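You operate a simulated robot arm through the tools that you are given. There is no shell and no other tool. Be economical: measure what you need, move in short steps, check, and stop when the job is done.

Carry out the task below with a simulated robot arm. There is one attempt and no reset: what you move stays moved.

TASK
Put one of the glasses from the green mat on the yellow list card.

It is judged by the outcome, as a careful person would: the job done as asked, and still so three seconds after it is handed in. It fails if anything else is knocked over, pushed out of place, dropped, spilled or broken.

THE ROBOT
A 5-joint arm with a two-finger parallel gripper, fixed in place. Base frame: the origin is at the foot of the arm, x ahead of it, y to its left, z up; the work surface is at about z = 0. Lengths are in m, angles in degrees, forces in N, time in s.
With the tool pointing down near the work surface it reaches from about 0.26 to 0.6 m from the base axis. Its first joint turns from -66.0 to 66.0 degrees. The tool tilts only in the upright plane through the base axis and itself; it spins freely about its own axis. Payload 1.57 kg.
The TCP is the grasp point between the finger pads, 0.03 m short of the fingertips. In the tool frame z runs along the fingers and y along their closing line. Largest opening 0.08 m; finger width 0.017, thickness 0.012; the body of the gripper, 0.04 by 0.082 m, starts 0.08 m behind the TCP.
Orientation is that of the tool frame in the base frame, as a unit quaternion [w, x, y, z]. With the fingers straight down and closing along the base's y, the tool's x points along the base's -x, its y along +y and its z along -z.

THE INTERFACE
- The arm moves only by the tool jog_arm. Its argument "motion" is a list of rows, each an object of numbers (a shift or turn left out is 0, a gripper value left out holds the last): "tx", "ty", "tz": the shift along the tool's x, y, z in m; "twist": the turn about the tool's z in degrees. In form: [{"tx": .., "ty": .., "tz": .., "twist": ..}, ...]. A call has 1 to 20 rows; each row is the pose to reach, as a shift and turn from the pose commanded when the call began, along the tool's axes at that moment. "jaw" is the opening, from 0 (shut) to 1 (fully open), set as the call begins (left out, the last holds). Rows are played at 5 a second. More than 0.05 m and 8.6 degrees between two rows, or a gripper value outside its range, and nothing of the call is played. A pose out of reach is approached as far as the arm can. The call stops where the force on the tool passes 40 N (or 10 N more than at its start, if that is more) or the arm is blocked; 0.2 s more then pass. The fingers move at their own pace (about 0.153 m/s each) and stop on an object; they squeeze with about 23 N. The grip force told is the motor's: it shows also when the fingers shut on nothing. Time passes only in rows, and 0.2 s behind the last, so rows that repeat a pose let the fingers close. It gives the time, the measured TCP pose, the force on the tool (base axes), the opening and the grip force at its end, in the units of the frame above (readings bear some noise).
- Cameras (640 x 400 px; columns grow to the right, rows downward): "scene" is fixed at [0.0503, 0.4031, 0.5328]; the picture's right is [-0.62, -0.78, 0.00], its down [-0.37, 0.29, -0.88] and it looks along [0.69, -0.55, -0.47] (base axes); focal length 318 px, centre (320, 200). "wrist" rides on the gripper at [0.072, -0.007, -0.122] in the tool frame; the picture's right is [0.09, 1.00, 0.00], its down [-0.84, 0.08, -0.54] and it looks along [-0.54, 0.05, 0.84] (tool axes); focal length 238 px, centre (320, 200). There is no depth. A picture from a camera that has moved, and an enlarged one, comes with that camera's place and axes in the base frame and with its lens.
- get_image(camera): a new picture of that camera. It takes no simulated time.
- inspect(camera, box): a new picture of the part [left, top, right, bottom] of that camera's present view, enlarged. It takes no simulated time.
- close_job(): hands the job in; it is judged then, once.

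Go step by step. Nothing tells you positions but the pictures and the camera data: compare them with the known pose of the tool, close in by small moves and look again before you grip or let go. The budget is 90 turns and 38 pictures, counting those below and the enlarged ones. Unless the task says otherwise, let go and move clear before handing in, and close with one line.

The tools are called as a command line: name --argument value ..., lists and objects as JSON in quotes. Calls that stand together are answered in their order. jog_arm: Moves the arm, as the interface text tells. Its arguments: {"type":"object","properties":{"motion":{"type":"array","items":{"type":"object","properties":{"tx":{"type":"number"},"ty":{"type":"number"},"tz":{"type":"number"},"twist":{"type":"number"}}}},"jaw":{"type":"number"}},"required":["motion"]} The other tools are called the same way: get_image (camera) takes a picture; inspect (camera, box) takes an enlarged picture of a part of a camera's view; close_job () hands the job in.

At the start:

```text
time_s: 0.0
eef_pos: [0.3415, 0.0687, 0.3017]
ee_rot: [0.0, 0.0, 1.0, 0.0]
contact_force: [0.0, 0.3, 0.7]
finger_gap: 0.0801
finger_force: 0.0
```

scene: 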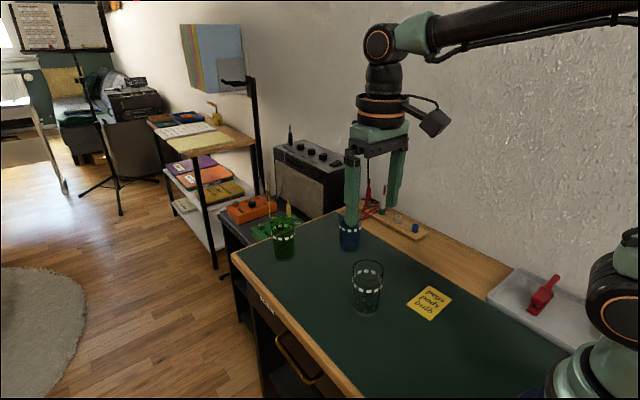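
wrist: 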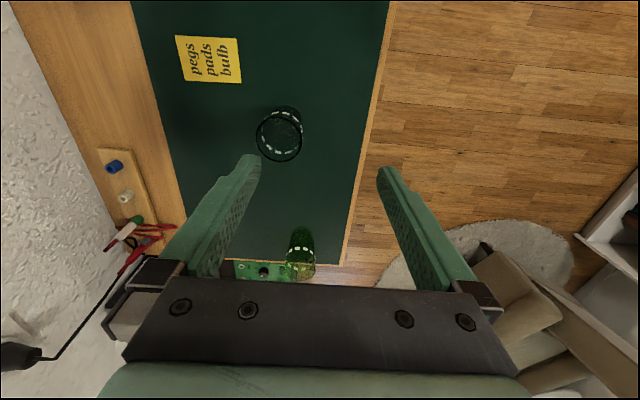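

I see a clear, a green and a blue glass-like object near the yellow card, which is at about (0.30, -0.11). I'll enlarge both views to identify the glasses and the mat.

inspect --camera "scene" --box '[230, 180, 470, 330]'

inspect --camera "wrist" --box '[90, 20, 410, 290]'

```text
2.67 times, centred on (350, 255) of scene
camera zoom: at [0.0503, 0.4031, 0.5328], right [-0.62, -0.78, 0.0], down [-0.37, 0.29, -0.88], along [0.69, -0.55, -0.47], focal length 848 px, centre (240, 53)
```

zoom: 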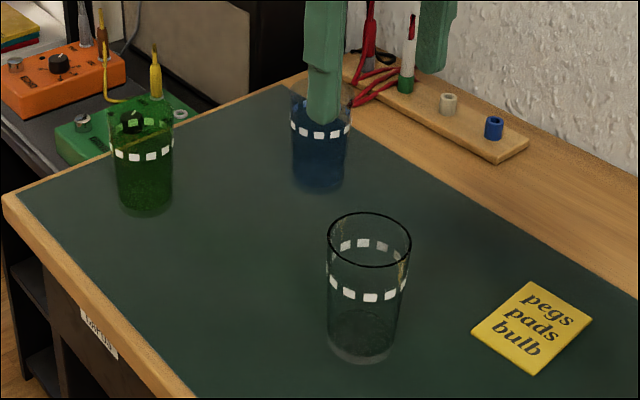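

```text
1.48 times, centred on (250, 155) of wrist
camera zoom: at [0.2698, 0.0627, 0.4244], right [-0.09, 1.0, 0.0], down [0.84, 0.08, 0.54], along [0.54, 0.05, -0.84], focal length 353 px, centre (424, 267)
```

zoom: 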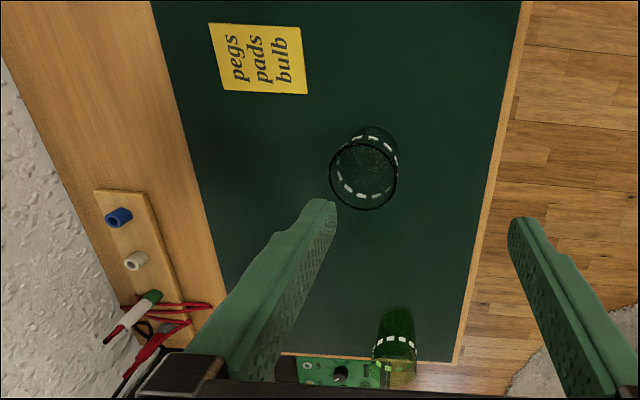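

The three glasses all stand on the big green mat. The clear, empty one is nearest, at about (0.378, 0.017), roughly 0.11 tall and 0.063 wide at the rim, and the card is centred near (0.303, -0.107). I'll move above the clear glass and check.

jog_arm --motion '[{"tx": -0.012, "ty": -0.017}, {"tx": -0.024, "ty": -0.034}, {"tx": -0.0365, "ty": -0.0517}, {"tx": -0.0365, "ty": -0.0517, "tz": 0.03}, {"tx": -0.0365, "ty": -0.0517, "tz": 0.06}, {"tx": -0.0365, "ty": -0.0517, "tz": 0.09}, {"tx": -0.0365, "ty": -0.0517, "tz": 0.11}, {"tx": -0.0365, "ty": -0.0517, "tz": 0.11}]' --jaw 1

get_image --camera "wrist"

inspect --camera "scene" --box '[290, 180, 450, 330]'

```text
time_s: 1.8
eef_pos: [0.3787, 0.0175, 0.1926]
ee_rot: [0.001, 0.0, 1.0, -0.001]
contact_force: [0.4, 0.6, 0.0]
finger_gap: 0.0799
finger_force: 0.0
```

```text
33 pictures are left
camera wrist: at [0.3069, 0.0114, 0.3143], right [-0.09, 1.0, 0.0], down [0.84, 0.08, 0.54], along [0.54, 0.05, -0.84], focal length 238 px, centre (320, 200)
```

wrist: 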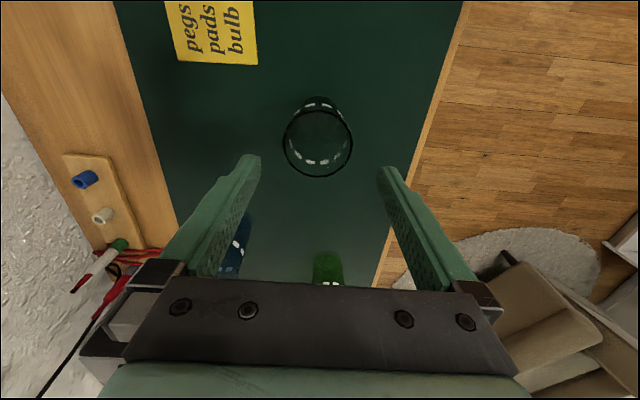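

```text
2.67 times, centred on (370, 255) of scene
camera zoom: at [0.0503, 0.4031, 0.5328], right [-0.62, -0.78, 0.0], down [-0.37, 0.29, -0.88], along [0.69, -0.55, -0.47], focal length 848 px, centre (187, 53)
```

zoom: 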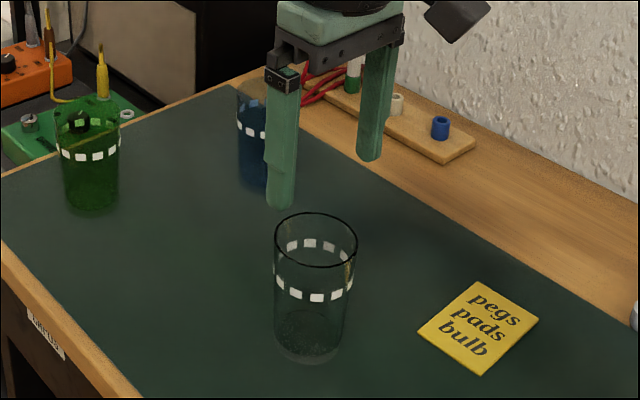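

The glass rim is centred at about (0.3785, 0.016), between the fingers. I'll descend to about z = 0.058 without closing yet.

jog_arm --motion '[{"tz": 0.02, "ty": -0.001}, {"tz": 0.04, "ty": -0.001}, {"tz": 0.06, "ty": -0.001}, {"tz": 0.08, "ty": -0.001}, {"tz": 0.095, "ty": -0.001}, {"tz": 0.11, "ty": -0.001}, {"tz": 0.123, "ty": -0.001}, {"tz": 0.134, "ty": -0.001}, {"tz": 0.134, "ty": -0.001}]'

get_image --camera "wrist"

inspect --camera "scene" --box '[290, 180, 450, 330]'

```text
time_s: 3.8
eef_pos: [0.3783, 0.016, 0.058]
ee_rot: [0.0, 0.0, 1.0, 0.0]
contact_force: [0.3, -0.6, -0.5]
finger_gap: 0.0802
finger_force: 0.0
```

```text
31 pictures are left
camera wrist: at [0.306, 0.0101, 0.1797], right [-0.09, 1.0, 0.0], down [0.84, 0.08, 0.54], along [0.54, 0.05, -0.84], focal length 238 px, centre (320, 200)
```

wrist: 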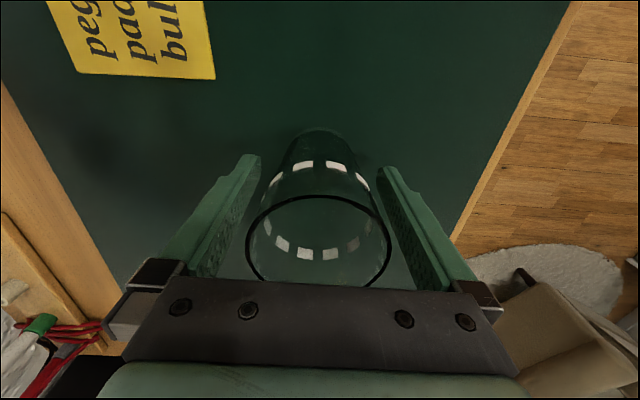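

```text
2.67 times, centred on (370, 255) of scene
camera zoom: at [0.0503, 0.4031, 0.5328], right [-0.62, -0.78, 0.0], down [-0.37, 0.29, -0.88], along [0.69, -0.55, -0.47], focal length 848 px, centre (187, 53)
```

zoom: 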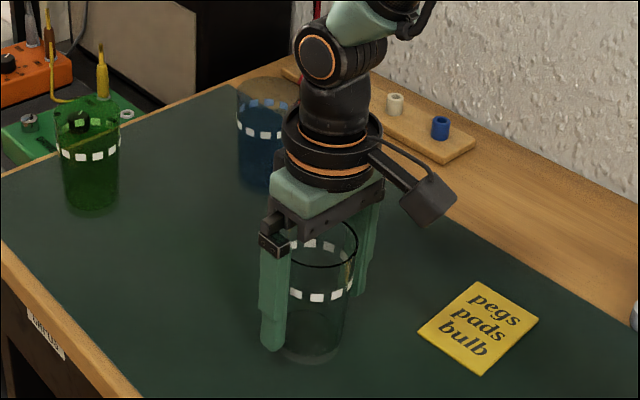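

The fingers straddle the glass, which is centred to within a few mm. Now I close.

jog_arm --motion '[{"tz": 0}, {"tz": 0}, {"tz": 0}, {"tz": 0}]' --jaw 0

get_image --camera "wrist"

```text
time_s: 4.8
eef_pos: [0.3772, 0.017, 0.0576]
ee_rot: [0.0, 0.0, 1.0, -0.001]
contact_force: [-0.2, 0.1, 0.5]
finger_gap: 0.0623
finger_force: 23.2
```

```text
29 pictures are left
camera wrist: at [0.3059, 0.01, 0.1798], right [-0.09, 1.0, 0.0], down [0.84, 0.08, 0.54], along [0.54, 0.05, -0.84], focal length 238 px, centre (320, 200)
```

wrist: 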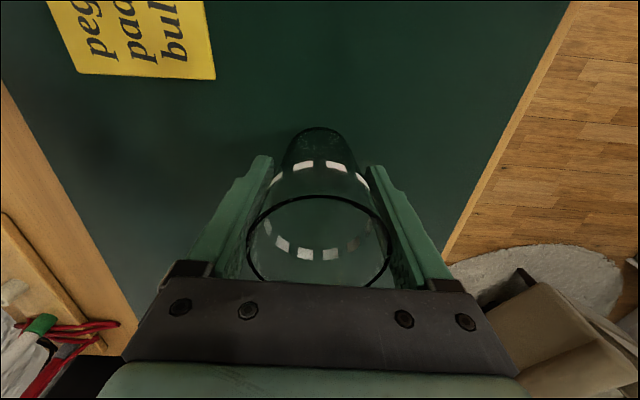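

The glass is held with a 0.062 gap. I'll lift it 6 cm and look.

jog_arm --motion '[{"tz": -0.01}, {"tz": -0.025}, {"tz": -0.04}, {"tz": -0.055}, {"tz": -0.06}, {"tz": -0.06}]'

get_image --camera "scene"

```text
time_s: 6.2
eef_pos: [0.3781, 0.0167, 0.1183]
ee_rot: [0.0, 0.0, 1.0, 0.0]
contact_force: [0.1, -0.6, -1.5]
finger_gap: 0.0625
finger_force: 23.3
```

```text
28 pictures are left
```

scene: 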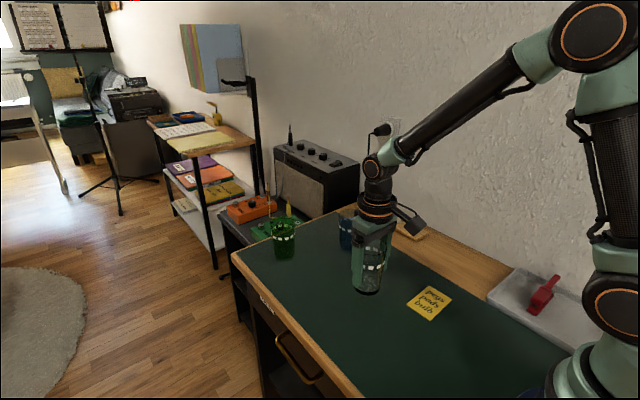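

The glass is lifted cleanly. I'll carry it above the card, to TCP about (0.303, -0.107).

jog_arm --motion '[{"tx": 0.009, "ty": -0.015}, {"tx": 0.019, "ty": -0.031}, {"tx": 0.028, "ty": -0.046}, {"tx": 0.038, "ty": -0.062}, {"tx": 0.047, "ty": -0.077}, {"tx": 0.056, "ty": -0.093}, {"tx": 0.066, "ty": -0.108}, {"tx": 0.075, "ty": -0.123}, {"tx": 0.075, "ty": -0.123}]'

inspect --camera "scene" --box '[340, 200, 500, 340]'

get_image --camera "wrist"

```text
time_s: 8.2
eef_pos: [0.3025, -0.108, 0.118]
ee_rot: [0.0, -0.001, 1.0, 0.0]
contact_force: [1.0, 0.4, -1.2]
finger_gap: 0.0625
finger_force: 23.3
```

```text
2.86 times, centred on (420, 270) of scene
camera zoom: at [0.0503, 0.4031, 0.5328], right [-0.62, -0.78, 0.0], down [-0.37, 0.29, -0.88], along [0.69, -0.55, -0.47], focal length 909 px, centre (34, 0)
```

zoom: 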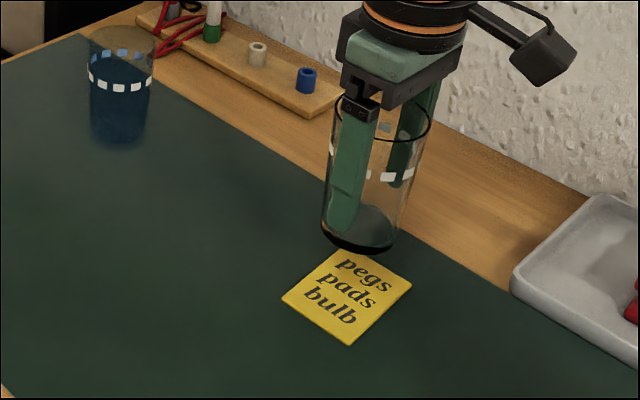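

```text
26 pictures are left
camera wrist: at [0.2305, -0.113, 0.2405], right [-0.09, 1.0, 0.0], down [0.84, 0.08, 0.54], along [0.54, 0.05, -0.84], focal length 238 px, centre (320, 200)
```

wrist: 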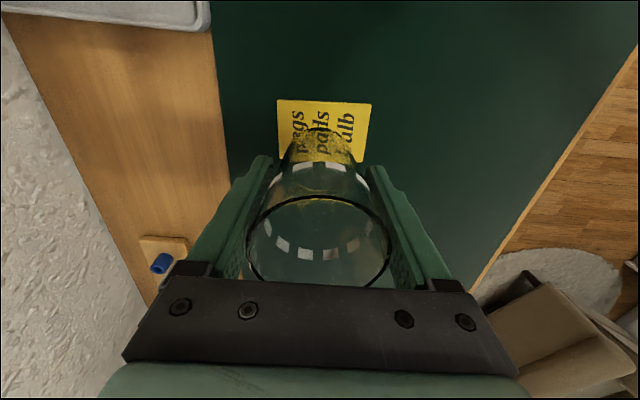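

The glass bottom is over the card's centre, within a couple of mm. I'll lower to just above the card.

jog_arm --motion '[{"tz": 0.012}, {"tz": 0.024}, {"tz": 0.036}, {"tz": 0.046}, {"tz": 0.053}, {"tz": 0.056}, {"tz": 0.056}]'

inspect --camera "scene" --box '[370, 230, 490, 335]'

get_image --camera "wrist"

```text
time_s: 9.8
eef_pos: [0.304, -0.1064, 0.0622]
ee_rot: [-0.001, 0.0, 1.0, 0.0]
contact_force: [-0.2, 0.7, -0.8]
finger_gap: 0.0624
finger_force: 22.8
```

```text
3.81 times, centred on (430, 282) of scene
camera zoom: at [0.0503, 0.4031, 0.5328], right [-0.62, -0.78, 0.0], down [-0.37, 0.29, -0.88], along [0.69, -0.55, -0.47], focal length 1212 px, centre (-99, -114)
```

zoom: 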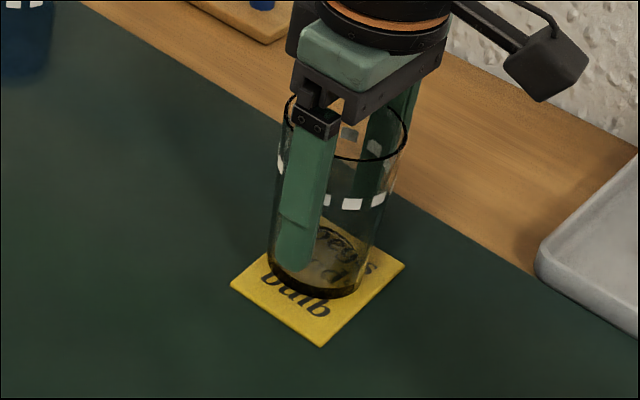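

```text
24 pictures are left
camera wrist: at [0.2312, -0.1132, 0.1843], right [-0.09, 1.0, 0.0], down [0.84, 0.08, 0.54], along [0.54, 0.05, -0.84], focal length 238 px, centre (320, 200)
```

wrist: 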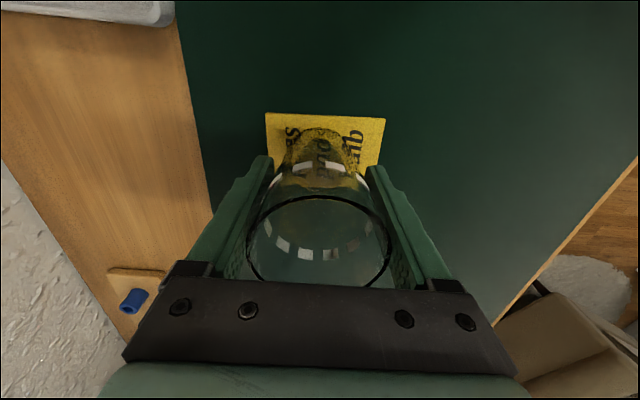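

The glass hovers a few mm above the card and well within its edges. I'll lower gently by small steps, watching the force.

jog_arm --motion '[{"tz": 0.0007}, {"tz": 0.0014}, {"tz": 0.002}, {"tz": 0.002}]'

```text
time_s: 10.8
eef_pos: [0.3033, -0.1076, 0.06]
ee_rot: [0.001, 0.0, 1.0, -0.001]
contact_force: [-1.7, 0.9, 11.9]
finger_gap: 0.0624
finger_force: 22.6
```

The force rose to 12 N, so the glass is resting on the card. I'll ease off slightly and open the fingers.

jog_arm --motion '[{"tz": -0.0005}, {"tz": -0.0005}]'

jog_arm --motion '[{"tz": 0}, {"tz": 0}, {"tz": 0}, {"tz": 0}]' --jaw 1

get_image --camera "wrist"

```text
time_s: 11.4
eef_pos: [0.3031, -0.1083, 0.0606]
ee_rot: [0.001, 0.0, 1.0, 0.0]
contact_force: [1.3, -0.2, 7.8]
finger_gap: 0.0621
finger_force: 23.0
```

```text
time_s: 12.4
eef_pos: [0.3027, -0.1068, 0.0603]
ee_rot: [0.001, 0.0, 1.0, 0.0]
contact_force: [-0.7, 0.2, -0.2]
finger_gap: 0.0799
finger_force: 0.0
```

```text
23 pictures are left
camera wrist: at [0.2314, -0.1129, 0.1828], right [-0.09, 1.0, 0.0], down [0.84, 0.08, 0.54], along [0.54, 0.05, -0.84], focal length 238 px, centre (320, 200)
```

wrist: 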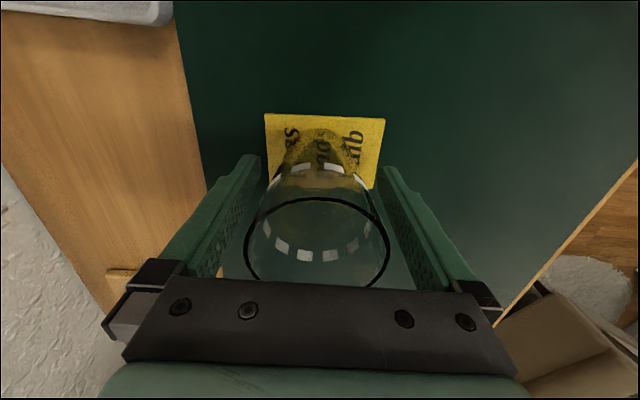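

The glass stands free on the card with both fingers clear. I'll rise straight up.

jog_arm --motion '[{"tz": -0.012}, {"tz": -0.03}, {"tz": -0.05}, {"tz": -0.075}, {"tz": -0.1}, {"tz": -0.125}, {"tz": -0.15}, {"tz": -0.15}]'

inspect --camera "scene" --box '[250, 180, 500, 336]'

get_image --camera "wrist"

```text
time_s: 14.2
eef_pos: [0.3034, -0.1073, 0.2101]
ee_rot: [0.0, 0.0, 1.0, 0.0]
contact_force: [0.1, 0.6, -0.9]
finger_gap: 0.0798
finger_force: 0.0
```

```text
2.56 times, centred on (375, 258) of scene
camera zoom: at [0.0503, 0.4031, 0.5328], right [-0.62, -0.78, 0.0], down [-0.37, 0.29, -0.88], along [0.69, -0.55, -0.47], focal length 814 px, centre (179, 52)
```

zoom: 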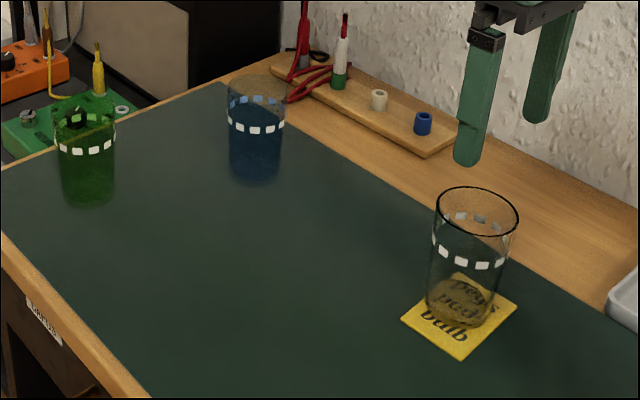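

```text
21 pictures are left
camera wrist: at [0.2309, -0.1128, 0.3327], right [-0.09, 1.0, 0.0], down [0.84, 0.08, 0.54], along [0.54, 0.05, -0.84], focal length 238 px, centre (320, 200)
```

wrist: 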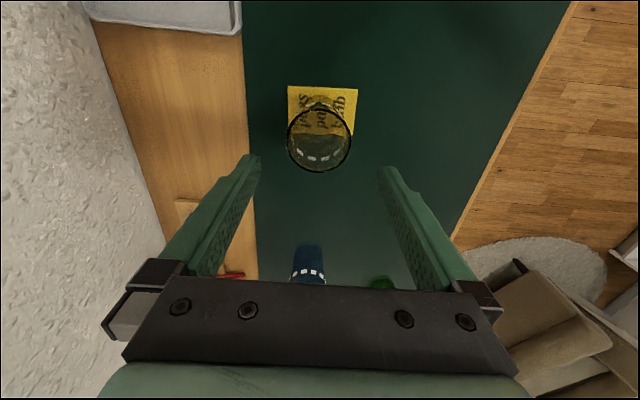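

The clear glass stands upright on the yellow card, the other objects have not moved, and the arm is clear. I'm handing the job in.

close_job

```text
The job is handed in.
```

The clear glass from the green mat now stands upright on the yellow list card; nothing else was moved and the arm is clear.
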